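You operate a simulated robot arm through the tools that you are given. There is no shell and no other tool. Be economical: measure what you need, move in short steps, check, and stop when the job is done.

You run a simulated robot arm. Do the job below in one go: nothing can be reset, and whatever is moved stays where it is left.

TASK
Grease the rubber socket's rim and plug in the yellow cable.
Fine: load the brush in the grease tin and grease all the way round first; the brush goes back in its pot. A coat counts when it lies all over at full strength: go over it till it gets no stronger.

It is judged by the outcome, as a careful person would: the job done as asked, and still so three seconds after it is handed in. It fails if anything else is knocked over, pushed out of place, dropped, spilled or broken.

THE ROBOT
A 7-joint arm with a two-finger parallel gripper, fixed in place. Base frame: the origin is at the foot of the arm, x ahead of it, y to its left, z up; the work surface is at about z = 0. Units: cm, degrees, N and s.
With the tool pointing down near the work surface it reaches from about 22 to 58 cm from the base axis. Its first joint turns from -66.0 to 66.0 degrees. Payload 2.5 kg.
The tool frame sits at the grasp point between the pads (the TCP): z along the fingers, y along the line on which they close. The tips reach 2.3 cm beyond it. The gripper opens to 9.4 cm. The fingers are 3.8 cm wide and 1 cm thick; the gripper's body (5.4 by 9.6 cm) begins 3.9 cm behind the TCP.
Orientation is that of the tool frame in the base frame, as [roll, pitch, yaw] about the fixed x, y, z axes, in that order (R = Rz(yaw) Ry(pitch) Rx(roll)). With the fingers straight down and closing along the base's y, the tool's x points along the base's -x, its y along +y and its z along -z.

THE INTERFACE
- The arm moves only by the tool nudge_tool. Its arguments are lists of equal length, an entry for each row: "offset": the shift along the tool's x, y, z in cm, a list of three; "rotation": the turn, a rotation vector about the tool's x, y, z in degrees, a list of three; "jaw": the gripper command, from -1 (fully open) to 1 (shut), values between in proportion. In form: {"offset": [[x, y, z], ...], "rotation": [[wx, wy, wz], ...], "jaw": [jaw, ...]}. A call has 1 to 10 rows; each row shifts and turns the commanded pose from where the row before left it, along the tool's axes as they then stand. A row lasts 0.2 s, in which the tool goes at most 5 cm and 8.6 degrees; a call with a longer step from one row to the next is refused whole, and so is a gripper value outside its range. A pose out of reach is approached as far as the arm can. The call stops where the force on the tool passes 40 N (or 10 N more than at its start, if that is more) or the arm is blocked; 0.2 s more then pass. The fingers move at their own pace (about 10.8 cm/s each) and stop on an object; they squeeze with about 36 N. The grip force told is the motor's: it shows also when the fingers shut on nothing. Time passes only in rows, and 0.2 s behind the last, so rows that do not move let the fingers close. It gives the time, the measured TCP pose, the force on the tool (base axes), the opening and the grip force at its end, in the units of the frame above (readings bear some noise), with the torque about the TCP (base axes, N m) and any sound that the robot's microphone picked up.
- Cameras (640 x 400 px; columns grow to the right, rows downward): "scene" is fixed at [11.89, -40.54, 54.49]; the picture's right is [0.84, -0.54, 0.00], its down [-0.30, -0.46, -0.83] and it looks along [0.45, 0.70, -0.55] (base axes); focal length 214 px, centre (320, 200). "wrist" rides on the gripper at [8.6, 1.6, -7.4] in the tool frame; the picture's right is [-0.18, 0.98, 0.00], its down [-0.58, -0.11, -0.81] and it looks along [-0.79, -0.15, 0.59] (tool axes); focal length 243 px, centre (320, 200). There is no depth. A picture from a camera that has moved, and an enlarged one, comes with that camera's place and axes in the base frame and with its lens.
- capture(camera): a new picture of that camera. No time passes.
- zoom(camera, box): a new picture of the part [left, top, right, bottom] of that camera's present view, enlarged. No time passes.
- finish_job(): hands the job in; it is judged then, once.

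Work in short steps. Places have to be worked out from the pictures, the camera data and where the tool is seen: move nearer, look again, correct. Check each grasp and each placing, and mend what went wrong. You have 120 turns and 84 pictures in all, those below and enlarged ones among them. Open the gripper and draw the arm clear of the work before you hand the job in, unless the task says otherwise; then end with one line.

The tools are called after "Emit:" as a command line: name --argument value ..., lists and objects as JSON in quotes. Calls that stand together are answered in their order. nudge_tool: Moves the arm, as the interface text tells. Its arguments: {"type":"object","properties":{"offset":{"type":"array","items":{"type":"array","items":{"type":"number"}}},"rotation":{"type":"array","items":{"type":"array","items":{"type":"number"}}},"jaw":{"type":"array","items":{"type":"number"}}},"required":["offset","rotation","jaw"]} The other tools are called the same way: capture (camera) takes a picture; zoom (camera, box) takes an enlarged picture of a part of a camera's view; finish_job () hands the job in.

At the start:

```text
time: 0.0
position: [27.64, -1.59, 45.16]
tcp_rot: [-180.0, 0.0, -179.9]
ft_force: [-0.1, 0.5, -0.3]
moment: [-0.01, -0.03, -0.02]
gripper_width: 9.4
gripper_force: 0.1
```

scene: 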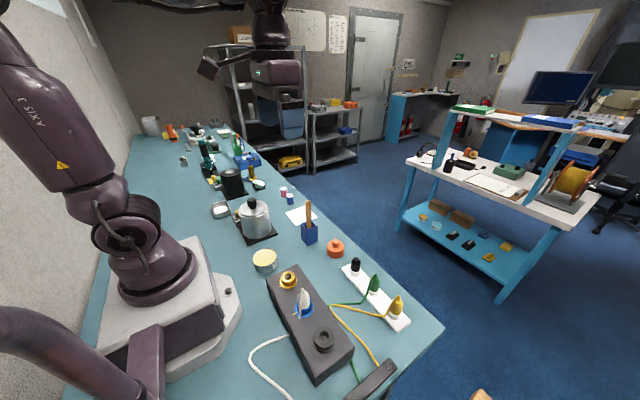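
wrist: 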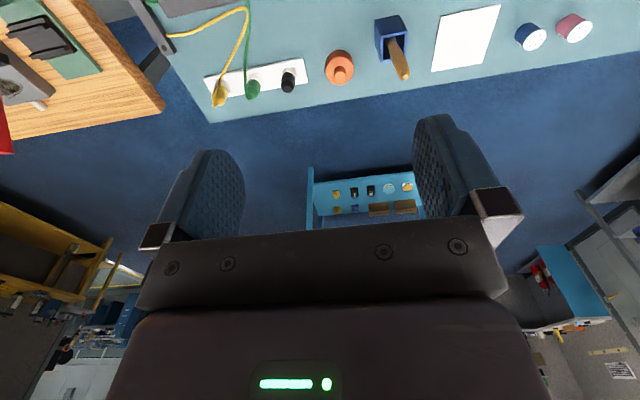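

I'll enlarge the work area in the scene view to identify the tin, brush pot, sockets and the yellow cable.

Emit:
zoom --camera "scene" --box '[230, 230, 430, 400]'

Emit:
zoom --camera "scene" --box '[200, 170, 360, 280]'

```text
2.35 times, centred on (330, 315) of scene
camera zoom: at [11.89, -40.54, 54.49], right [0.84, -0.54, 0.0], down [-0.3, -0.46, -0.83], along [0.45, 0.7, -0.55], focal length 505 px, centre (296, -71)
```

zoom: 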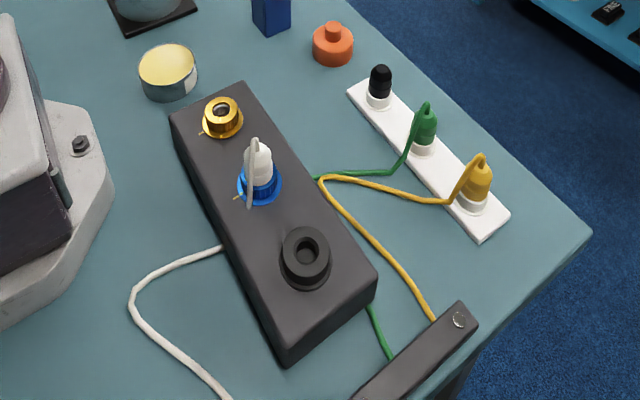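

```text
3.64 times, centred on (280, 225) of scene
camera zoom: at [11.89, -40.54, 54.49], right [0.84, -0.54, 0.0], down [-0.3, -0.46, -0.83], along [0.45, 0.7, -0.55], focal length 780 px, centre (466, 109)
```

zoom: 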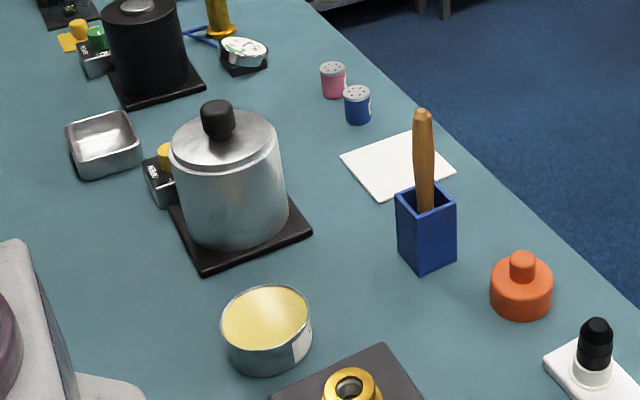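

Reading the scene: brush pot near (40, 10), tin near (22, 6), rubber socket (black) near (24, -23), yellow plug on the white strip near (43, -26). I move toward the brush for a closer wrist view.

Emit:
nudge_tool --offset '[[-0.48, 2.42, 4.04], [-0.48, 2.42, 4.04], [-0.48, 2.42, 4.04], [-0.48, 2.42, 4.04], [-0.48, 2.42, 4.04]]' --rotation '[[0, 0, 0], [0, 0, 0], [0, 0, 0], [0, 0, 0], [0, 0, 0]]' --jaw '[-1, -1, -1, -1, -1]'

Emit:
capture --camera "wrist"

Emit:
capture --camera "scene"

```text
time: 1.2
position: [30.24, 10.48, 24.76]
tcp_rot: [180.0, 0.0, 179.9]
ft_force: [0.3, -0.2, -1.3]
moment: [0.0, 0.01, -0.01]
gripper_width: 9.4
gripper_force: 0.0
```

```text
79 pictures are left
camera wrist: at [21.64, 12.06, 32.22], right [0.19, 0.98, 0.0], down [0.58, -0.11, 0.81], along [0.79, -0.15, -0.59], focal length 243 px, centre (320, 200)
```

wrist: 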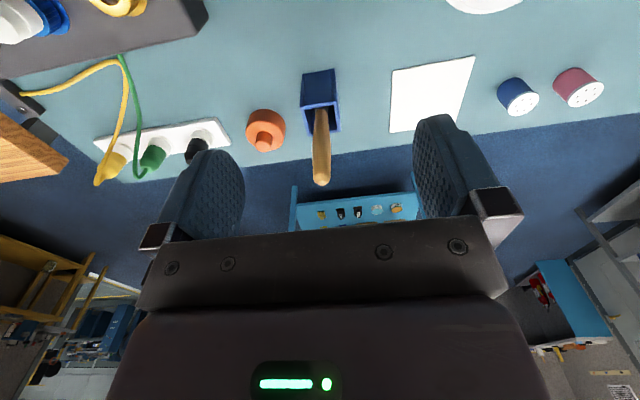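

```text
78 pictures are left
```

scene: 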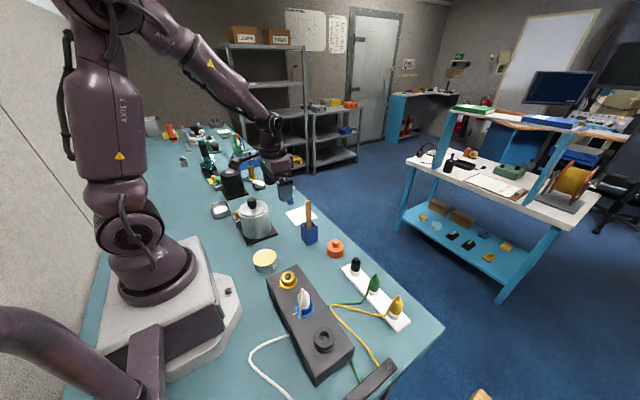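

Triangulating both views, the brush stands upright near (39.1, 8.8) with its handle top at z≈17 and the pot rim at z≈7.4. I move above it and check.

Emit:
nudge_tool --offset '[[-4.4, -0.85, 1.2], [-4.4, -0.85, 1.2]]' --rotation '[[0, 0, 0], [0, 0, 0]]' --jaw '[-1, -1]'

Emit:
capture --camera "wrist"

Emit:
zoom --camera "scene" --box '[230, 150, 390, 260]'

```text
time: 1.8
position: [39.07, 8.86, 22.39]
tcp_rot: [-180.0, 0.0, 179.9]
ft_force: [0.3, -0.2, 0.3]
moment: [0.01, 0.03, -0.02]
gripper_width: 9.4
gripper_force: 0.0
```

```text
77 pictures are left
camera wrist: at [30.45, 10.4, 29.81], right [0.18, 0.98, 0.0], down [0.58, -0.11, 0.81], along [0.79, -0.15, -0.59], focal length 243 px, centre (320, 200)
```

wrist: 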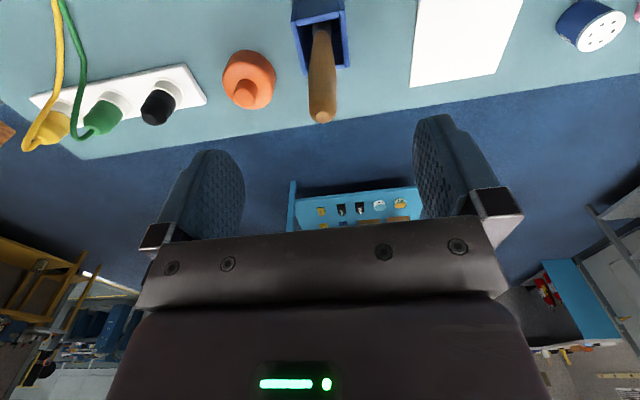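

```text
3.64 times, centred on (310, 205) of scene
camera zoom: at [11.89, -40.54, 54.49], right [0.84, -0.54, 0.0], down [-0.3, -0.46, -0.83], along [0.45, 0.7, -0.55], focal length 780 px, centre (356, 182)
```

zoom: 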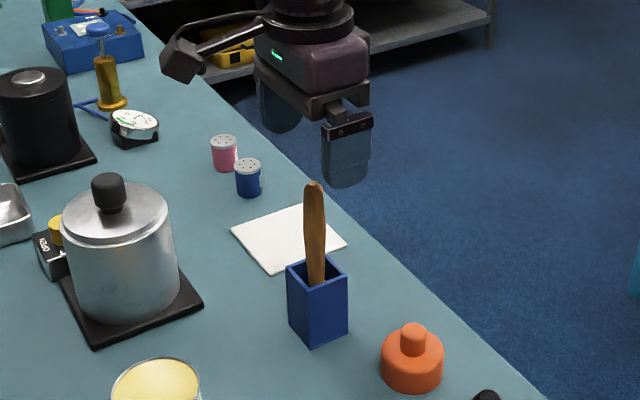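

The handle is centred between the open fingers. I lower to z≈14.3 so the handle top stays clear of the gripper body, then close.

Emit:
nudge_tool --offset '[[0, 0, 3], [0, 0, 3], [0, 0, 2.1], [0, 0, 0], [0, 0, 0], [0, 0, 0], [0, 0, 0]]' --rotation '[[0, 0, 0], [0, 0, 0], [0, 0, 0], [0, 0, 0], [0, 0, 0], [0, 0, 0], [0, 0, 0]]' --jaw '[-1, -1, -1, 1, 1, 1, 1]'

Emit:
capture --camera "wrist"

Emit:
zoom --camera "scene" --box '[230, 150, 390, 260]'

```text
time: 3.4
position: [39.08, 9.02, 14.41]
tcp_rot: [180.0, 0.1, -180.0]
ft_force: [0.1, 0.1, 0.3]
moment: [0.0, 0.0, -0.04]
gripper_width: 1.85
gripper_force: 36.3
```

```text
75 pictures are left
camera wrist: at [30.44, 10.49, 21.86], right [0.18, 0.98, 0.0], down [0.58, -0.11, 0.81], along [0.79, -0.15, -0.59], focal length 243 px, centre (320, 200)
```

wrist: 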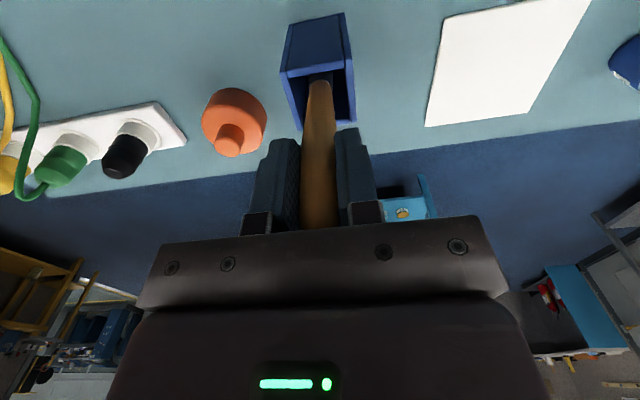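

```text
3.64 times, centred on (310, 205) of scene
camera zoom: at [11.89, -40.54, 54.49], right [0.84, -0.54, 0.0], down [-0.3, -0.46, -0.83], along [0.45, 0.7, -0.55], focal length 780 px, centre (356, 182)
```

zoom: 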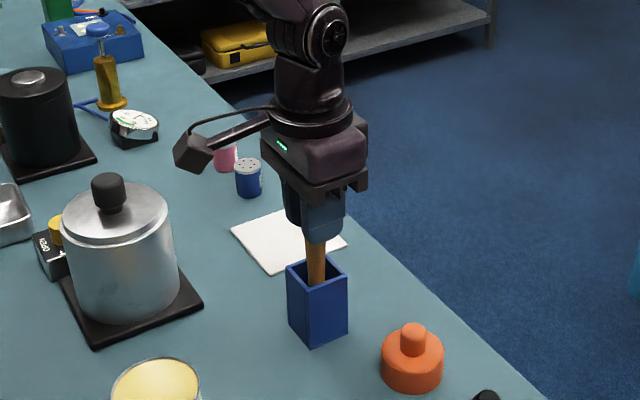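

The handle is gripped (1.85 cm). I lift straight up and check the brush.

Emit:
nudge_tool --offset '[[0, 0, -2], [0, 0, -3], [0, 0, -3], [0, 0, -3], [0, 0, -2]]' --rotation '[[0, 0, 0], [0, 0, 0], [0, 0, 0], [0, 0, 0], [0, 0, 0]]' --jaw '[1, 1, 1, 1, 1]'

Emit:
capture --camera "wrist"

Emit:
zoom --camera "scene" --box '[230, 150, 390, 260]'

```text
time: 4.6
position: [38.89, 8.92, 27.42]
tcp_rot: [-179.9, 0.0, -180.0]
ft_force: [0.1, 0.0, -0.9]
moment: [0.01, 0.01, 0.03]
gripper_width: 1.86
gripper_force: 36.1
```

```text
73 pictures are left
camera wrist: at [30.39, 10.46, 34.86], right [0.18, 0.98, 0.0], down [0.58, -0.11, 0.81], along [0.79, -0.15, -0.59], focal length 243 px, centre (320, 200)
```

wrist: 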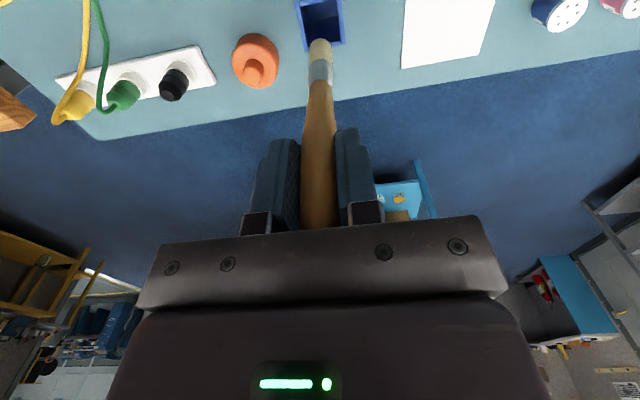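

```text
3.64 times, centred on (310, 205) of scene
camera zoom: at [11.89, -40.54, 54.49], right [0.84, -0.54, 0.0], down [-0.3, -0.46, -0.83], along [0.45, 0.7, -0.55], focal length 780 px, centre (356, 182)
```

zoom: 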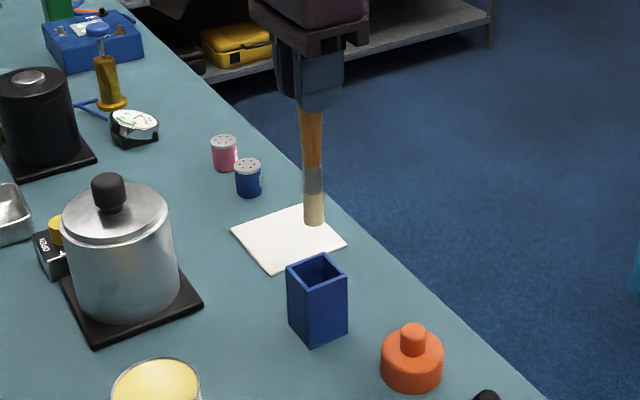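

The brush came out cleanly; its tip is about 14 cm below the TCP. I go back toward the tin at height and look at it.

Emit:
nudge_tool --offset '[[4.3, -0.95, 0], [4.3, -0.95, 0], [4.3, -0.95, 0]]' --rotation '[[0, 0, 0], [0, 0, 0], [0, 0, 0]]' --jaw '[1, 1, 1]'

Emit:
capture --camera "wrist"

Emit:
zoom --camera "scene" --box '[200, 190, 360, 300]'

```text
time: 5.4
position: [25.95, 5.98, 27.57]
tcp_rot: [180.0, 0.0, 179.9]
ft_force: [0.1, 0.2, 0.0]
moment: [0.01, 0.04, 0.03]
gripper_width: 1.87
gripper_force: 36.6
```

```text
71 pictures are left
camera wrist: at [17.51, 7.52, 34.88], right [0.18, 0.98, 0.0], down [0.58, -0.11, 0.81], along [0.79, -0.15, -0.59], focal length 243 px, centre (320, 200)
```

wrist: 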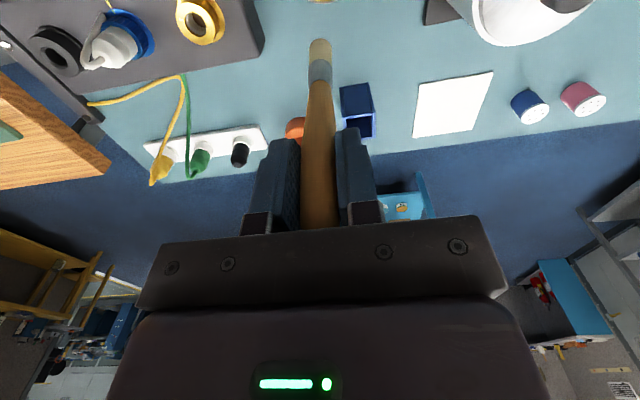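

```text
3.64 times, centred on (280, 245) of scene
camera zoom: at [11.9, -40.54, 54.49], right [0.84, -0.54, 0.0], down [-0.3, -0.46, -0.83], along [0.45, 0.7, -0.55], focal length 780 px, centre (466, 36)
```

zoom: 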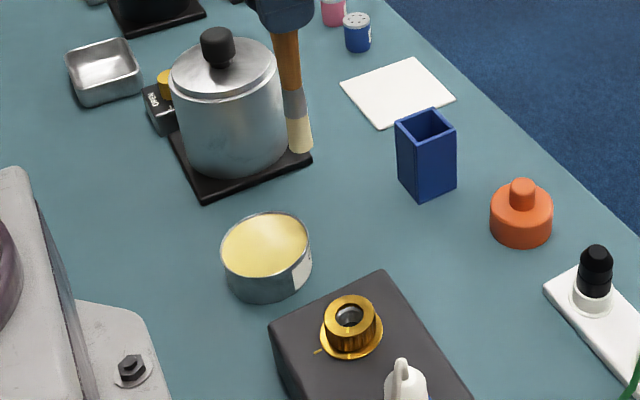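

The tin centre works out near (22.0, 6.9). I move over it, staying a few cm above, and check in the scene view.

Emit:
nudge_tool --offset '[[2, 0.45, 2.0], [1.95, 0.45, 2.0], [0, 0, 1.5]]' --rotation '[[0, 0, 0], [0, 0, 0], [0, 0, 0]]' --jaw '[1, 1, 1]'

Emit:
zoom --camera "scene" --box '[220, 210, 320, 280]'

```text
time: 6.2
position: [21.98, 6.83, 21.92]
tcp_rot: [-180.0, 0.0, -180.0]
ft_force: [-0.1, 0.3, -1.1]
moment: [-0.02, 0.02, 0.01]
gripper_width: 1.84
gripper_force: 35.5
```

```text
5.71 times, centred on (270, 245) of scene
camera zoom: at [11.89, -40.54, 54.49], right [0.84, -0.54, 0.0], down [-0.3, -0.46, -0.83], along [0.45, 0.7, -0.55], focal length 1226 px, centre (606, -57)
```

zoom: 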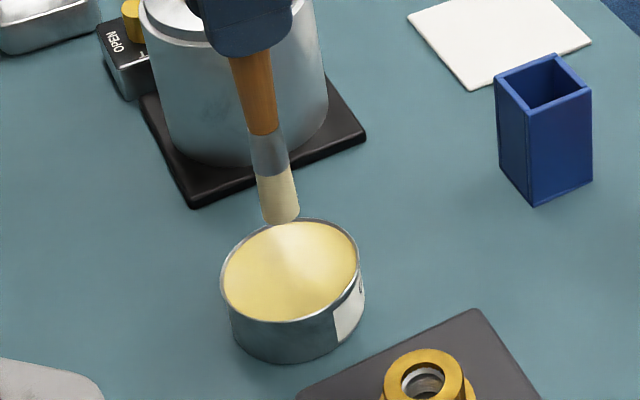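

The tip is aligned with the tin's centre. I lower it gradually into the grease, watching force.

Emit:
nudge_tool --offset '[[0, 0, 2], [0, 0, 1.5], [0, 0, 0.7]]' --rotation '[[0, 0, 0], [0, 0, 0], [0, 0, 0]]' --jaw '[1, 1, 1]'

Emit:
zoom --camera "scene" --box '[220, 210, 320, 280]'

```text
time: 7.0
position: [22.05, 6.87, 17.79]
tcp_rot: [180.0, 0.0, 179.9]
ft_force: [0.6, 0.3, -0.1]
moment: [-0.02, 0.0, -0.02]
gripper_width: 1.86
gripper_force: 36.1
```

```text
5.71 times, centred on (270, 245) of scene
camera zoom: at [11.89, -40.54, 54.49], right [0.84, -0.54, 0.0], down [-0.3, -0.46, -0.83], along [0.45, 0.7, -0.55], focal length 1226 px, centre (606, -57)
```

zoom: 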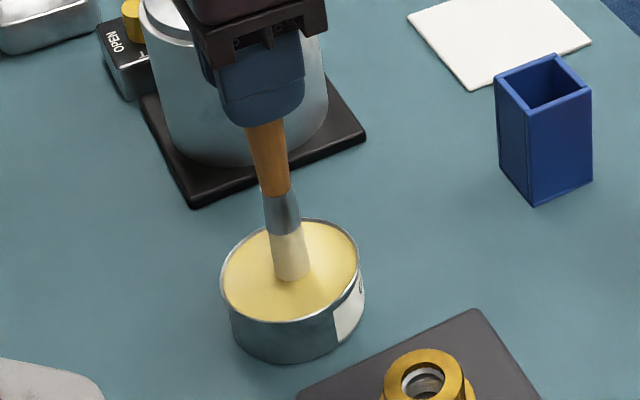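

No contact force yet and the tip looks just at the surface; I go a little deeper.

Emit:
nudge_tool --offset '[[0, 0, 0.4], [0, 0, 0.4], [0, 0, 0]]' --rotation '[[0, 0, 0], [0, 0, 0], [0, 0, 0]]' --jaw '[1, 1, 1]'

Emit:
zoom --camera "scene" --box '[220, 210, 320, 280]'

```text
time: 7.8
position: [22.15, 6.91, 17.13]
tcp_rot: [179.9, 0.3, 180.0]
ft_force: [3.0, -0.1, 29.5]
moment: [0.0, -0.49, 0.02]
gripper_width: 1.92
gripper_force: 36.2
```

```text
5.71 times, centred on (270, 245) of scene
camera zoom: at [11.89, -40.54, 54.49], right [0.84, -0.54, 0.0], down [-0.3, -0.46, -0.83], along [0.45, 0.7, -0.55], focal length 1226 px, centre (606, -57)
```

zoom: 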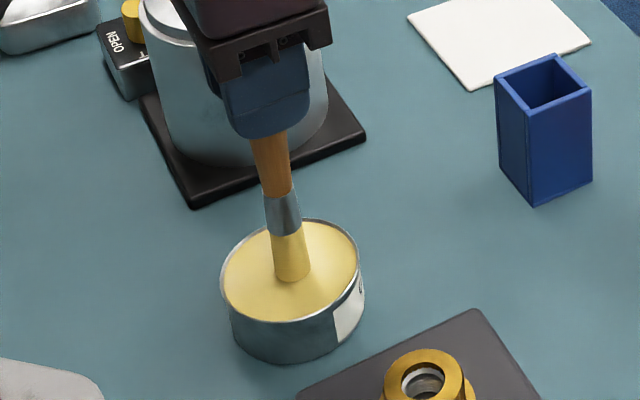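

The bristles turned yellow, so the brush is loaded. I lift clear and carry it high toward the rubber socket, estimated at (24, -22.9) with rim z≈6.

Emit:
nudge_tool --offset '[[0, 0, -4], [0, 0, -4.4], [0, 0, -4.4], [-0.25, -4.25, 0], [-0.25, -4.25, 0], [-0.25, -4.25, 0], [-0.25, -4.25, 0], [-0.25, -4.25, 0], [-0.25, -4.25, 0], [-0.25, -4.25, 0]]' --rotation '[[0, 0, 0], [0, 0, 0], [0, 0, 0], [0, 0, 0], [0, 0, 0], [0, 0, 0], [0, 0, 0], [0, 0, 0], [0, 0, 0], [0, 0, 0]]' --jaw '[1, 1, 1, 1, 1, 1, 1, 1, 1, 1]'

Emit:
zoom --camera "scene" --box '[250, 260, 410, 390]'

Emit:
capture --camera "wrist"

```text
time: 10.0
position: [23.87, -22.87, 29.7]
tcp_rot: [-179.9, 0.0, -180.0]
ft_force: [-0.3, 0.2, 0.4]
moment: [0.0, 0.02, 0.02]
gripper_width: 1.89
gripper_force: 35.9
```

```text
3.08 times, centred on (330, 325) of scene
camera zoom: at [11.89, -40.53, 54.49], right [0.84, -0.54, 0.0], down [-0.3, -0.46, -0.83], along [0.45, 0.7, -0.55], focal length 660 px, centre (289, -185)
```

zoom: 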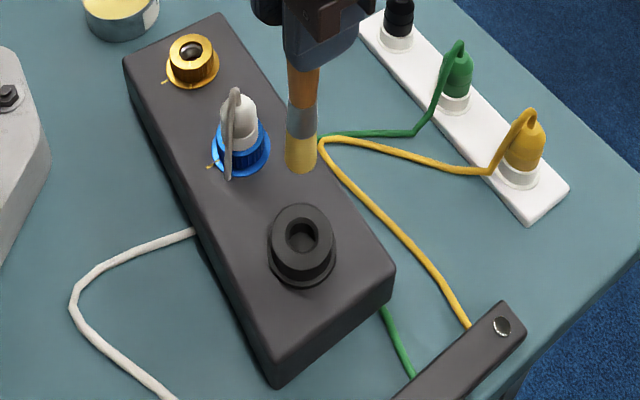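

```text
65 pictures are left
camera wrist: at [15.38, -21.32, 37.14], right [0.18, 0.98, 0.0], down [0.58, -0.11, 0.81], along [0.79, -0.15, -0.59], focal length 243 px, centre (320, 200)
```

wrist: 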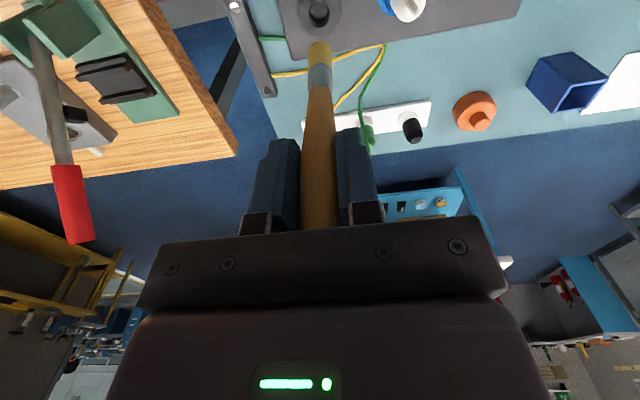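

Both views agree the rubber rim is centred near (24, -23). I take a sharper look at its size.

Emit:
zoom --camera "scene" --box '[303, 310, 343, 340]'

Emit:
zoom --camera "wrist" --box '[270, 0, 370, 70]'

```text
13.33 times, centred on (323, 325) of scene
camera zoom: at [11.89, -40.53, 54.49], right [0.84, -0.54, 0.0], down [-0.3, -0.46, -0.83], along [0.45, 0.7, -0.55], focal length 2860 px, centre (280, -1467)
```

zoom: 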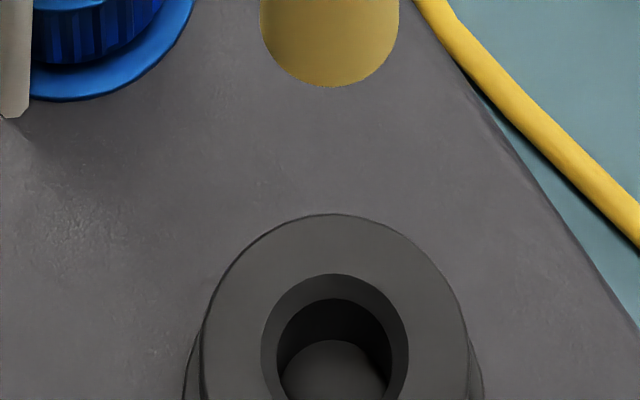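

```text
5.71 times, centred on (320, 35) of wrist
camera zoom: at [15.38, -21.32, 37.14], right [0.18, 0.98, 0.0], down [0.58, -0.11, 0.81], along [0.79, -0.15, -0.59], focal length 1386 px, centre (320, 1143)
```

zoom: 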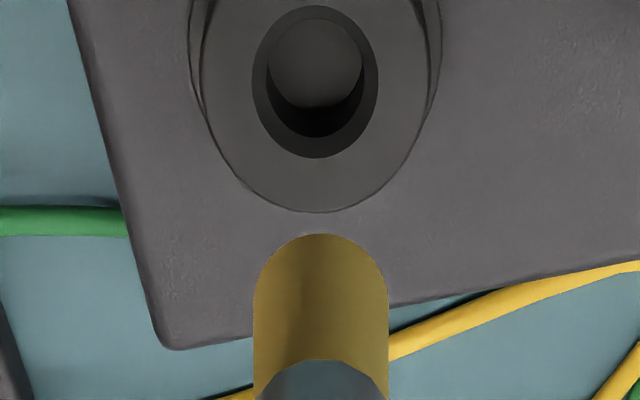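

The rim annulus spans radii ≈1.1–2.05 cm at about z 7, centred (24.0, -23.0); the 1.9 cm brush on a 1.55 cm circle covers it. I move to the far side of the ring and lower to just above it.

Emit:
nudge_tool --offset '[[-1.68, -0.13, 2.5], [0, 0, 3], [0, 0, 2]]' --rotation '[[0, 0, 0], [0, 0, 0], [0, 0, 0]]' --jaw '[1, 1, 1]'

Emit:
zoom --camera "scene" --box '[283, 290, 363, 350]'

```text
time: 10.8
position: [25.56, -23.04, 22.2]
tcp_rot: [180.0, 0.0, 180.0]
ft_force: [0.4, -0.4, -0.8]
moment: [-0.02, 0.01, 0.0]
gripper_width: 1.89
gripper_force: 35.9
```

```text
6.67 times, centred on (323, 320) of scene
camera zoom: at [11.89, -40.54, 54.49], right [0.84, -0.54, 0.0], down [-0.3, -0.46, -0.83], along [0.45, 0.7, -0.55], focal length 1430 px, centre (300, -600)
```

zoom: 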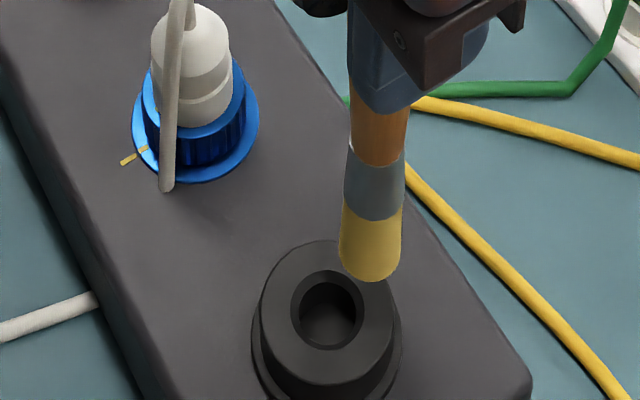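

The brush hangs just above the far side of the rim. I lower in small steps to contact.

Emit:
nudge_tool --offset '[[0, 0, 0.5], [0, 0, 0.3], [0, 0, 0.2]]' --rotation '[[0, 0, 0], [0, 0, 0], [0, 0, 0]]' --jaw '[1, 1, 1]'

Emit:
zoom --camera "scene" --box '[283, 290, 363, 350]'

```text
time: 11.6
position: [25.55, -23.0, 21.27]
tcp_rot: [179.9, 0.0, 180.0]
ft_force: [0.4, 0.6, -0.5]
moment: [0.0, 0.0, -0.01]
gripper_width: 1.9
gripper_force: 35.9
```

```text
6.67 times, centred on (323, 320) of scene
camera zoom: at [11.89, -40.54, 54.49], right [0.84, -0.54, 0.0], down [-0.3, -0.46, -0.83], along [0.45, 0.7, -0.55], focal length 1430 px, centre (300, -600)
```

zoom: 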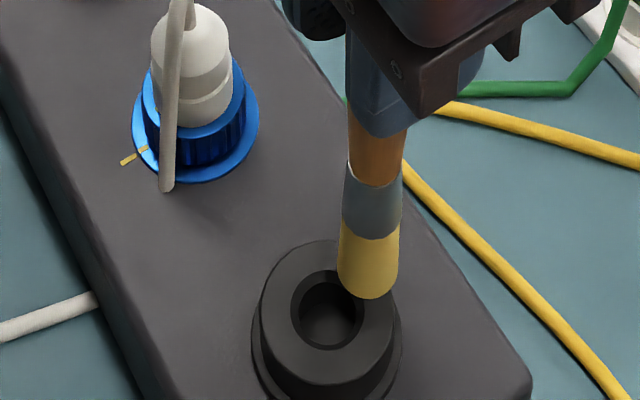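

Still no contact; I continue down in 0.2 cm steps.

Emit:
nudge_tool --offset '[[0, 0, 0.2], [0, 0, 0.2], [0, 0, 0]]' --rotation '[[0, 0, 0], [0, 0, 0], [0, 0, 0]]' --jaw '[1, 1, 1]'

```text
time: 12.4
position: [25.6, -22.95, 20.84]
tcp_rot: [180.0, 0.0, -179.9]
ft_force: [0.5, -0.2, -0.2]
moment: [-0.01, 0.01, 0.01]
gripper_width: 1.89
gripper_force: 36.3
```

Emit:
nudge_tool --offset '[[0, 0, 0.2], [0, 0, 0.15], [0, 0, 0]]' --rotation '[[0, 0, 0], [0, 0, 0], [0, 0, 0]]' --jaw '[1, 1, 1]'

Emit:
zoom --camera "scene" --box '[283, 290, 363, 350]'

```text
time: 13.2
position: [25.59, -23.04, 20.39]
tcp_rot: [-179.9, 0.1, -179.9]
ft_force: [-0.2, -0.6, -0.2]
moment: [0.02, 0.02, -0.01]
gripper_width: 1.92
gripper_force: 35.8
```

```text
6.67 times, centred on (323, 320) of scene
camera zoom: at [11.89, -40.54, 54.49], right [0.84, -0.54, 0.0], down [-0.3, -0.46, -0.83], along [0.45, 0.7, -0.55], focal length 1430 px, centre (300, -600)
```

zoom: 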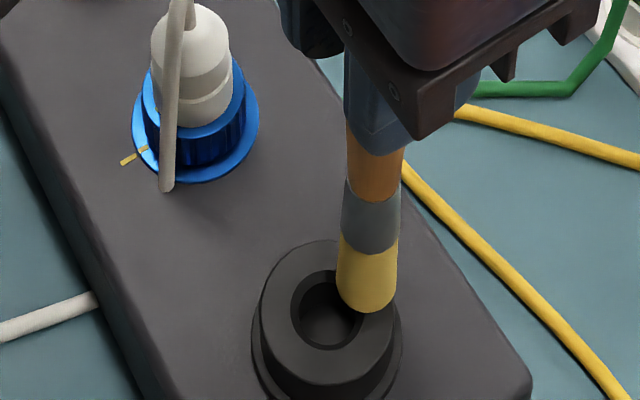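

Emit:
nudge_tool --offset '[[0, 0, 0.15], [0, 0, 0.15], [0, 0, 0]]' --rotation '[[0, 0, 0], [0, 0, 0], [0, 0, 0]]' --jaw '[1, 1, 1]'

Emit:
zoom --camera "wrist" --box '[270, 0, 370, 70]'

```text
time: 14.0
position: [25.63, -23.19, 20.3]
tcp_rot: [-179.8, 0.2, -179.9]
ft_force: [-2.4, 0.3, 31.2]
moment: [0.02, 0.29, -0.01]
gripper_width: 1.91
gripper_force: 35.9
```

```text
5.71 times, centred on (320, 35) of wrist
camera zoom: at [17.04, -21.5, 27.71], right [0.18, 0.98, 0.0], down [0.58, -0.11, 0.81], along [0.79, -0.15, -0.59], focal length 1386 px, centre (320, 1143)
```

zoom: 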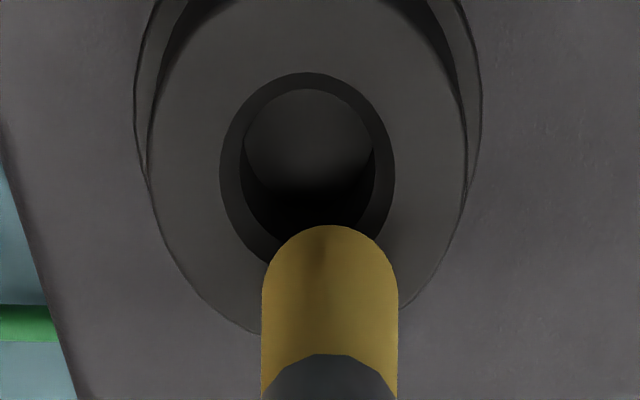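

Contact on the rim at TCP z≈20.35 (31 N, a bit strong). I ease off 0.15 cm and sweep the first half of the ring.

Emit:
nudge_tool --offset '[[0.073, 0.464, -0.14], [0.213, 0.418, 0], [0.332, 0.332, 0], [0.418, 0.213, 0], [0.464, 0.073, 0], [0.464, -0.073, 0], [0.418, -0.213, 0], [0.332, -0.332, 0], [0.213, -0.418, 0], [0.073, -0.464, 0]]' --rotation '[[0, 0, 0], [0, 0, 0], [0, 0, 0], [0, 0, 0], [0, 0, 0], [0, 0, 0], [0, 0, 0], [0, 0, 0], [0, 0, 0], [0, 0, 0]]' --jaw '[1, 1, 1, 1, 1, 1, 1, 1, 1, 1]'

Emit:
zoom --camera "scene" --box '[283, 290, 363, 350]'

Emit:
zoom --camera "wrist" --box '[270, 0, 370, 70]'

```text
time: 16.2
position: [22.6, -22.98, 20.34]
tcp_rot: [-180.0, -0.1, 179.9]
ft_force: [0.3, 0.7, -0.5]
moment: [-0.02, 0.03, 0.0]
gripper_width: 1.9
gripper_force: 36.5
```

```text
6.67 times, centred on (323, 320) of scene
camera zoom: at [11.89, -40.54, 54.49], right [0.84, -0.54, 0.0], down [-0.3, -0.46, -0.83], along [0.45, 0.7, -0.55], focal length 1430 px, centre (300, -600)
```

zoom: 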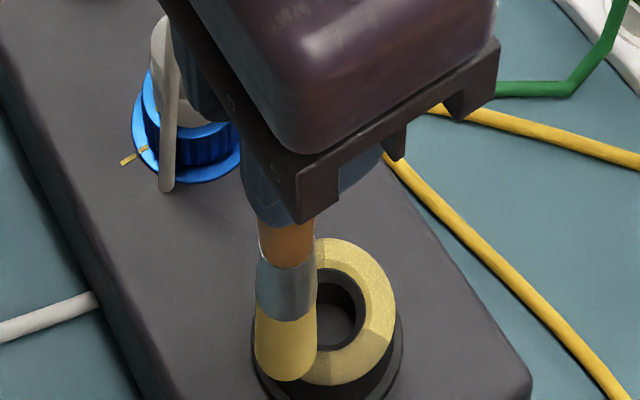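

```text
5.71 times, centred on (320, 35) of wrist
camera zoom: at [13.97, -21.44, 27.73], right [0.19, 0.98, 0.0], down [0.58, -0.11, 0.81], along [0.79, -0.15, -0.59], focal length 1386 px, centre (320, 1143)
```

zoom: 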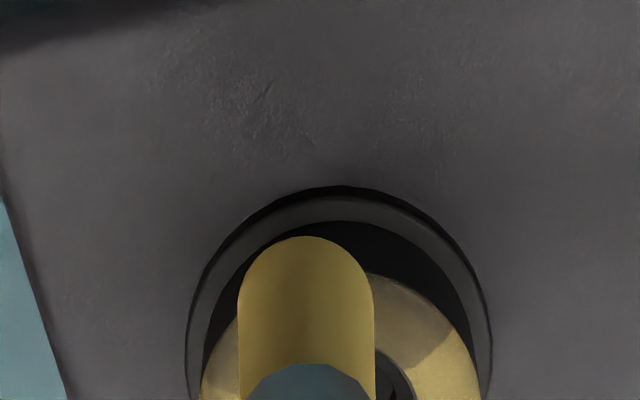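

Grease is laid along the swept half, stronger where dwelt. Force is ~0 now, so I press 0.08 cm deeper and sweep the second half.

Emit:
nudge_tool --offset '[[-0.073, -0.464, 0.08], [-0.213, -0.418, 0], [-0.332, -0.332, 0], [-0.418, -0.213, 0], [-0.464, -0.073, 0], [-0.464, 0.073, 0], [-0.418, 0.213, 0], [-0.332, 0.332, 0], [-0.213, 0.418, 0], [-0.073, 0.464, 0]]' --rotation '[[0, 0, 0], [0, 0, 0], [0, 0, 0], [0, 0, 0], [0, 0, 0], [0, 0, 0], [0, 0, 0], [0, 0, 0], [0, 0, 0], [0, 0, 0]]' --jaw '[1, 1, 1, 1, 1, 1, 1, 1, 1, 1]'

Emit:
zoom --camera "scene" --box '[283, 290, 363, 350]'

```text
time: 18.4
position: [25.64, -22.94, 20.17]
tcp_rot: [-179.9, 0.0, -180.0]
ft_force: [-1.4, -1.2, 4.4]
moment: [-0.16, 0.04, -0.03]
gripper_width: 1.92
gripper_force: 36.0
```

```text
6.67 times, centred on (323, 320) of scene
camera zoom: at [11.89, -40.54, 54.49], right [0.84, -0.54, 0.0], down [-0.3, -0.46, -0.83], along [0.45, 0.7, -0.55], focal length 1430 px, centre (300, -600)
```

zoom: 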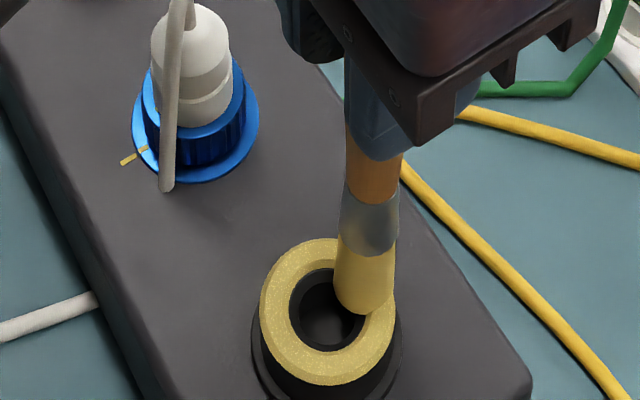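

The ring is coated all round, with light force. I go round again to build up full strength.

Emit:
nudge_tool --offset '[[0.073, 0.464, 0], [0.213, 0.418, 0], [0.332, 0.332, 0], [0.418, 0.213, 0], [0.464, 0.073, 0], [0.464, -0.073, 0], [0.418, -0.213, 0], [0.332, -0.332, 0], [0.213, -0.418, 0], [0.073, -0.464, 0]]' --rotation '[[0, 0, 0], [0, 0, 0], [0, 0, 0], [0, 0, 0], [0, 0, 0], [0, 0, 0], [0, 0, 0], [0, 0, 0], [0, 0, 0], [0, 0, 0]]' --jaw '[1, 1, 1, 1, 1, 1, 1, 1, 1, 1]'

Emit:
nudge_tool --offset '[[-0.073, -0.464, 0], [-0.213, -0.418, 0], [-0.332, -0.332, 0], [-0.418, -0.213, 0], [-0.464, -0.073, 0], [-0.464, 0.073, 0], [-0.418, 0.213, 0], [-0.332, 0.332, 0], [-0.213, 0.418, 0], [-0.073, 0.464, 0]]' --rotation '[[0, 0, 0], [0, 0, 0], [0, 0, 0], [0, 0, 0], [0, 0, 0], [0, 0, 0], [0, 0, 0], [0, 0, 0], [0, 0, 0], [0, 0, 0]]' --jaw '[1, 1, 1, 1, 1, 1, 1, 1, 1, 1]'

Emit:
zoom --camera "scene" --box '[283, 290, 363, 350]'

```text
time: 20.6
position: [22.56, -22.94, 20.27]
tcp_rot: [179.9, 0.0, 180.0]
ft_force: [-0.3, 1.6, 5.0]
moment: [0.22, -0.06, 0.02]
gripper_width: 1.9
gripper_force: 36.2
```

```text
time: 22.8
position: [25.47, -23.09, 20.4]
tcp_rot: [-179.9, 0.0, -180.0]
ft_force: [0.6, 0.7, -0.3]
moment: [0.01, 0.01, 0.01]
gripper_width: 1.91
gripper_force: 35.8
```

```text
6.67 times, centred on (323, 320) of scene
camera zoom: at [11.89, -40.54, 54.49], right [0.84, -0.54, 0.0], down [-0.3, -0.46, -0.83], along [0.45, 0.7, -0.55], focal length 1430 px, centre (300, -600)
```

zoom: 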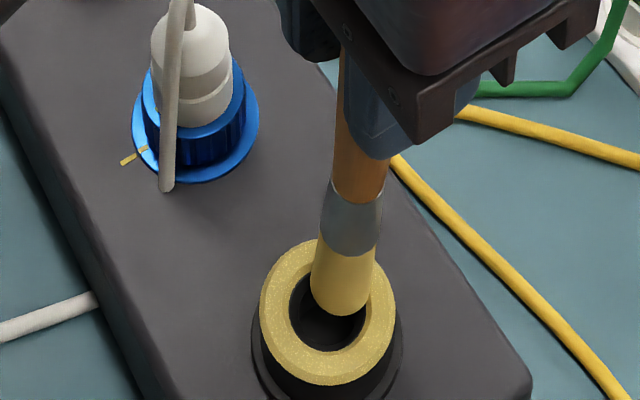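

The brush has swivelled a little in the grip. I lift off to inspect the coat and the brush.

Emit:
nudge_tool --offset '[[0, 0, -2], [0, 4, -3], [0, 4, -1]]' --rotation '[[0, 0, 0], [0, 0, 0], [0, 0, 0]]' --jaw '[1, 1, 1]'

Emit:
zoom --camera "scene" --box '[303, 310, 343, 340]'

Emit:
zoom --camera "scene" --box '[250, 220, 390, 360]'

Emit:
capture --camera "wrist"

```text
time: 23.6
position: [25.62, -14.99, 26.38]
tcp_rot: [-179.9, 0.0, 179.9]
ft_force: [0.6, 0.0, -0.1]
moment: [-0.01, -0.01, 0.03]
gripper_width: 1.92
gripper_force: 35.5
```

```text
13.33 times, centred on (323, 325) of scene
camera zoom: at [11.89, -40.54, 54.49], right [0.84, -0.54, 0.0], down [-0.3, -0.46, -0.83], along [0.45, 0.7, -0.55], focal length 2860 px, centre (280, -1467)
```

zoom: 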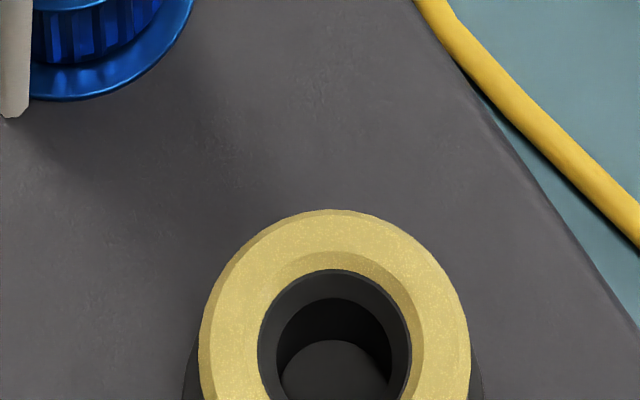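

```text
2.86 times, centred on (320, 290) of scene
camera zoom: at [11.89, -40.54, 54.49], right [0.84, -0.54, 0.0], down [-0.3, -0.46, -0.83], along [0.45, 0.7, -0.55], focal length 613 px, centre (320, -57)
```

zoom: 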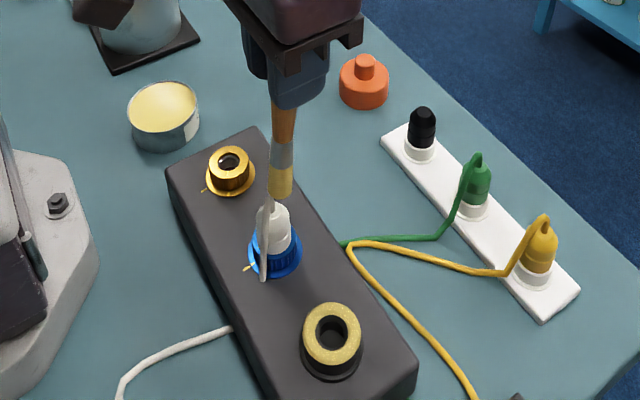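

```text
52 pictures are left
camera wrist: at [16.98, -13.35, 33.71], right [0.18, 0.98, 0.0], down [0.58, -0.11, 0.81], along [0.79, -0.15, -0.59], focal length 243 px, centre (320, 200)
```

wrist: 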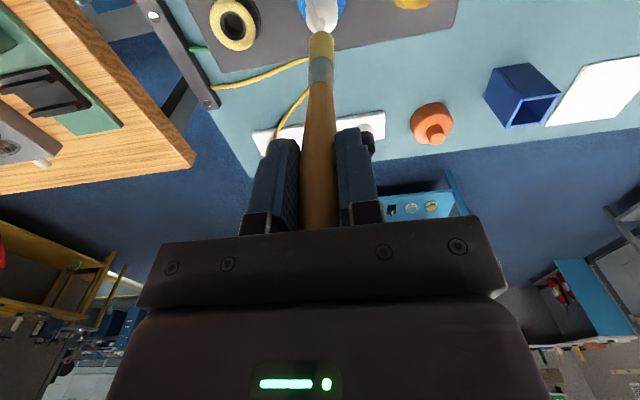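

The coat looks nearly even, but faint darker arcs show on the inner far side and outer left. Zooming on the ring from the wrist view and more tightly from the scene view.

Emit:
zoom --camera "wrist" --box '[194, 0, 274, 60]'

Emit:
zoom --camera "scene" --box '[310, 320, 338, 341]'

```text
6.67 times, centred on (234, 30) of wrist
camera zoom: at [16.98, -13.35, 33.71], right [0.18, 0.98, 0.0], down [0.58, -0.11, 0.81], along [0.79, -0.15, -0.59], focal length 1618 px, centre (893, 1333)
```

zoom: 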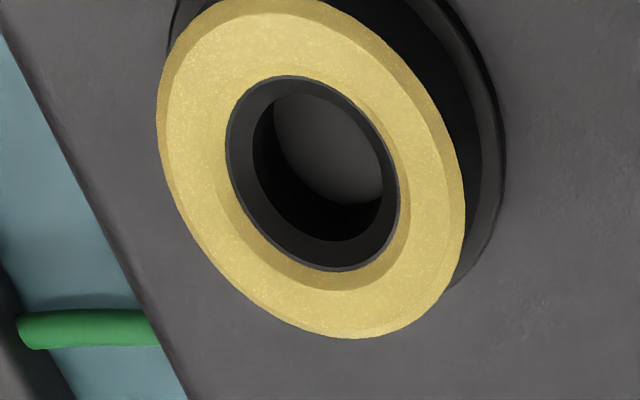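

```text
16.00 times, centred on (324, 330) of scene
camera zoom: at [11.89, -40.54, 54.49], right [0.84, -0.54, 0.0], down [-0.3, -0.46, -0.83], along [0.45, 0.7, -0.55], focal length 3432 px, centre (256, -1888)
```

zoom: 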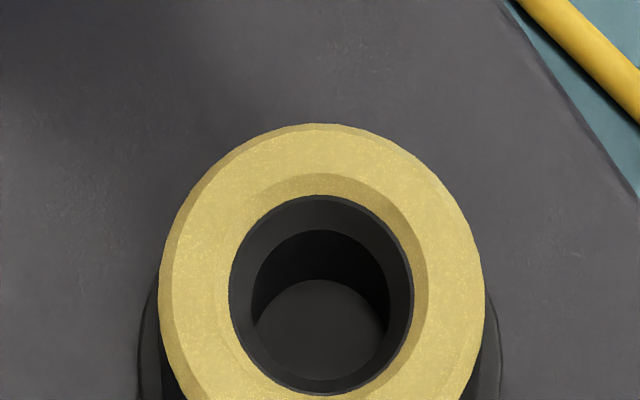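

The shading matches bevelled edges of an even layer. To be sure it's at full strength I'll make another pass, shifting the tool +0.8 cm in x to offset the brush's slight swivel.

Emit:
nudge_tool --offset '[[0, -4, 0], [-0.8, -4, 1], [0, 0, 3], [0, 0, 1.2], [0, 0, 0.6], [0, 0, 0.2], [0, 0, 0]]' --rotation '[[0, 0, 0], [0, 0, 0], [0, 0, 0], [0, 0, 0], [0, 0, 0], [0, 0, 0], [0, 0, 0]]' --jaw '[1, 1, 1, 1, 1, 1, 1]'

Emit:
zoom --camera "scene" --box '[283, 290, 363, 350]'

```text
time: 25.2
position: [26.33, -23.0, 20.26]
tcp_rot: [180.0, 0.1, 180.0]
ft_force: [-0.1, 0.6, -0.1]
moment: [-0.03, 0.02, 0.0]
gripper_width: 1.92
gripper_force: 35.8
```

```text
6.67 times, centred on (323, 320) of scene
camera zoom: at [11.89, -40.54, 54.49], right [0.84, -0.54, 0.0], down [-0.3, -0.46, -0.83], along [0.45, 0.7, -0.55], focal length 1430 px, centre (300, -600)
```

zoom: 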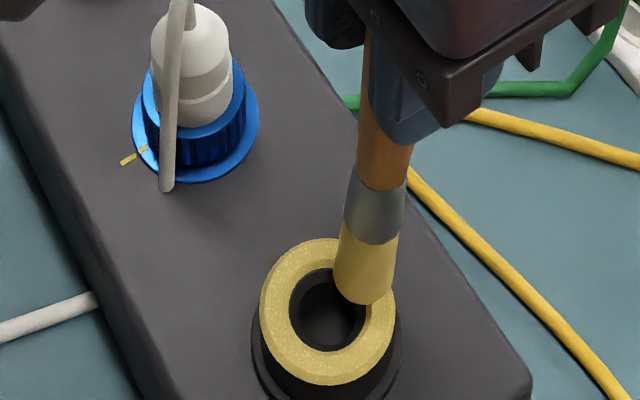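

The tip sits over the ring just short of contact. I press 0.15 cm and sweep round, then check the force.

Emit:
nudge_tool --offset '[[0.073, 0.464, 0.15], [0.213, 0.418, 0], [0.332, 0.332, 0], [0.418, 0.213, 0], [0.464, 0.073, 0], [0.464, -0.073, 0], [0.418, -0.213, 0], [0.332, -0.332, 0], [0.213, -0.418, 0], [0.073, -0.464, 0]]' --rotation '[[0, 0, 0], [0, 0, 0], [0, 0, 0], [0, 0, 0], [0, 0, 0], [0, 0, 0], [0, 0, 0], [0, 0, 0], [0, 0, 0], [0, 0, 0]]' --jaw '[1, 1, 1, 1, 1, 1, 1, 1, 1, 1]'

Emit:
nudge_tool --offset '[[-0.073, -0.464, 0.02], [-0.213, -0.418, 0], [-0.332, -0.332, 0], [-0.418, -0.213, 0], [-0.464, -0.073, 0], [-0.464, 0.073, 0], [-0.418, 0.213, 0], [-0.332, 0.332, 0], [-0.213, 0.418, 0], [-0.073, 0.464, 0]]' --rotation '[[0, 0, 0], [0, 0, 0], [0, 0, 0], [0, 0, 0], [0, 0, 0], [0, 0, 0], [0, 0, 0], [0, 0, 0], [0, 0, 0], [0, 0, 0]]' --jaw '[1, 1, 1, 1, 1, 1, 1, 1, 1, 1]'

Emit:
zoom --camera "scene" --box '[283, 290, 363, 350]'

```text
time: 27.4
position: [23.19, -23.07, 20.07]
tcp_rot: [179.9, -0.1, 180.0]
ft_force: [-0.4, 4.3, 11.4]
moment: [0.44, 0.08, 0.01]
gripper_width: 1.94
gripper_force: 36.3
```

```text
time: 29.6
position: [26.39, -22.96, 20.06]
tcp_rot: [-180.0, 0.0, -180.0]
ft_force: [-0.9, -0.1, 1.3]
moment: [-0.09, 0.07, -0.03]
gripper_width: 1.93
gripper_force: 36.1
```

```text
6.67 times, centred on (323, 320) of scene
camera zoom: at [11.89, -40.54, 54.49], right [0.84, -0.54, 0.0], down [-0.3, -0.46, -0.83], along [0.45, 0.7, -0.55], focal length 1430 px, centre (300, -600)
```

zoom: 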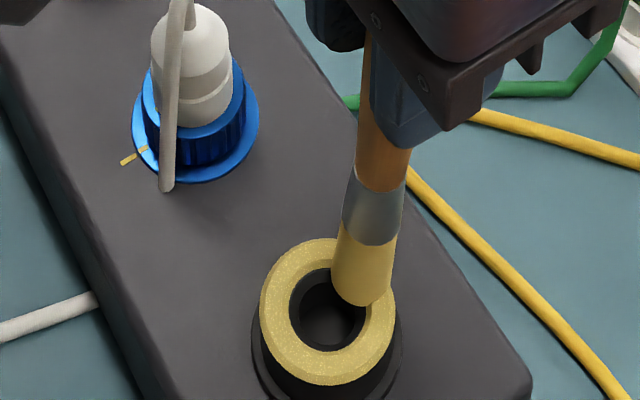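

The panel hasn't shifted. I lift off high and compare the coat with before.

Emit:
nudge_tool --offset '[[0, 0, -3], [0, 0, -4], [0, 4.5, -2], [0, 4.7, 0]]' --rotation '[[0, 0, 0], [0, 0, 0], [0, 0, 0], [0, 0, 0]]' --jaw '[1, 1, 1, 1]'

Emit:
zoom --camera "scene" --box '[310, 320, 338, 341]'

```text
time: 30.6
position: [26.14, -13.68, 29.16]
tcp_rot: [180.0, -0.1, 180.0]
ft_force: [-0.7, 0.1, 0.1]
moment: [0.01, 0.03, -0.01]
gripper_width: 1.94
gripper_force: 36.0
```

```text
16.00 times, centred on (324, 330) of scene
camera zoom: at [11.89, -40.54, 54.49], right [0.84, -0.54, 0.0], down [-0.3, -0.46, -0.83], along [0.45, 0.7, -0.55], focal length 3432 px, centre (256, -1888)
```

zoom: 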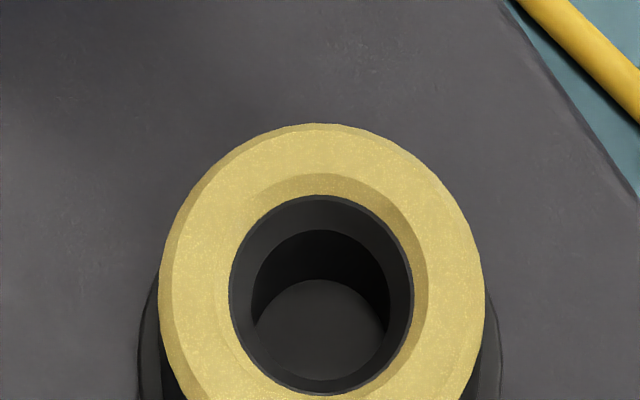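

No change since the last pass in this part; I check the near half too, and the brush's tilt.

Emit:
zoom --camera "scene" --box '[310, 330, 338, 351]'

Emit:
zoom --camera "scene" --box '[230, 180, 390, 290]'

```text
16.00 times, centred on (324, 340) of scene
camera zoom: at [11.89, -40.54, 54.49], right [0.84, -0.54, 0.0], down [-0.3, -0.46, -0.83], along [0.45, 0.7, -0.55], focal length 3432 px, centre (256, -2048)
```

zoom: 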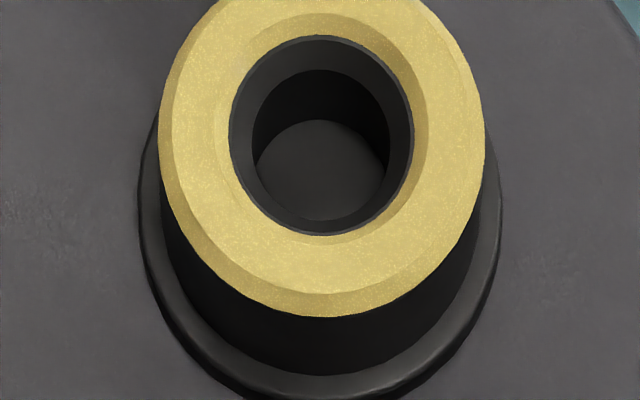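

```text
3.64 times, centred on (310, 235) of scene
camera zoom: at [11.89, -40.54, 54.49], right [0.84, -0.54, 0.0], down [-0.3, -0.46, -0.83], along [0.45, 0.7, -0.55], focal length 780 px, centre (356, 73)
```

zoom: 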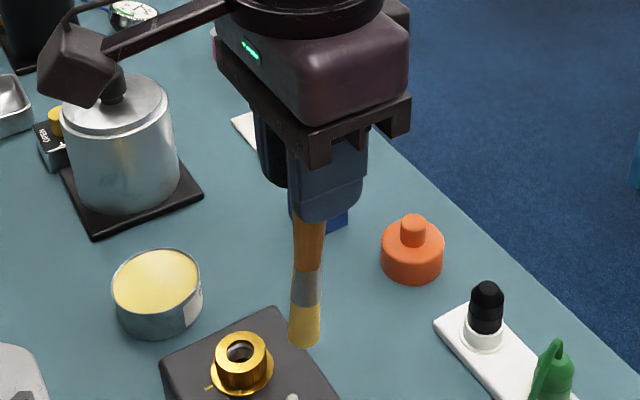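

The coat is even and unchanged, so it's at full strength. The brush tip leans ≈0.9 cm toward -x, so I bring the TCP to about (40, 8.9) above the pot and check alignment.

Emit:
nudge_tool --offset '[[-2.31, 3.75, 0], [-2.31, 3.75, 0], [-2.31, 3.75, 0], [-2.31, 3.75, 0], [-2.31, 3.75, 0], [-2.31, 3.75, 0], [0, 0, 2]]' --rotation '[[0, 0, 0], [0, 0, 0], [0, 0, 0], [0, 0, 0], [0, 0, 0], [0, 0, 0], [0, 0, 0]]' --jaw '[1, 1, 1, 1, 1, 1, 1]'

Emit:
zoom --camera "scene" --box '[260, 180, 360, 250]'

Emit:
zoom --camera "wrist" --box '[250, 0, 390, 100]'

```text
time: 32.2
position: [40.15, 8.84, 27.16]
tcp_rot: [179.9, 0.0, 180.0]
ft_force: [-1.1, -0.3, -0.9]
moment: [-0.02, -0.01, 0.02]
gripper_width: 1.93
gripper_force: 35.7
```

```text
5.71 times, centred on (310, 215) of scene
camera zoom: at [11.9, -40.53, 54.49], right [0.84, -0.54, 0.0], down [-0.3, -0.46, -0.83], along [0.45, 0.7, -0.55], focal length 1226 px, centre (377, 114)
```

zoom: 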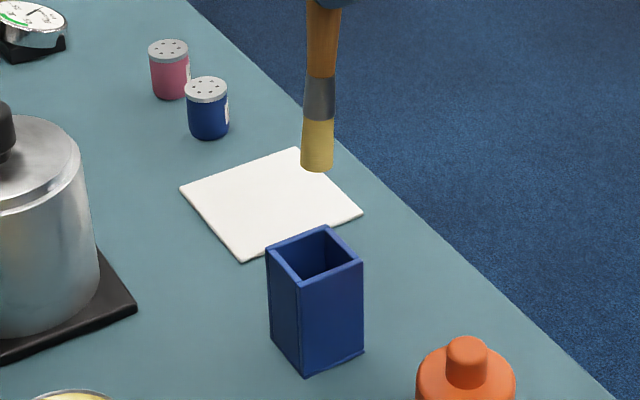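

```text
4.00 times, centred on (320, 50) of wrist
camera zoom: at [31.63, 10.33, 34.47], right [0.18, 0.98, 0.0], down [0.58, -0.11, 0.81], along [0.79, -0.15, -0.59], focal length 970 px, centre (320, 800)
```

zoom: 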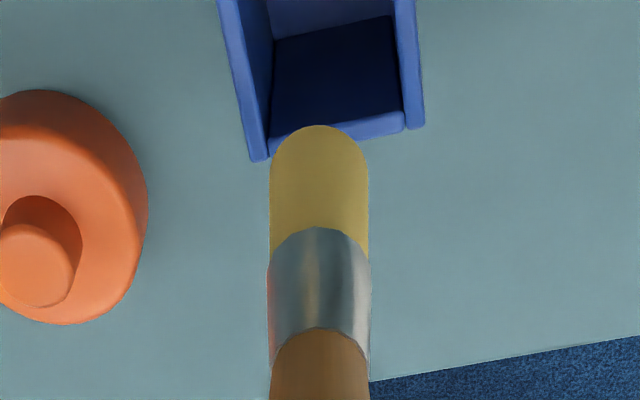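

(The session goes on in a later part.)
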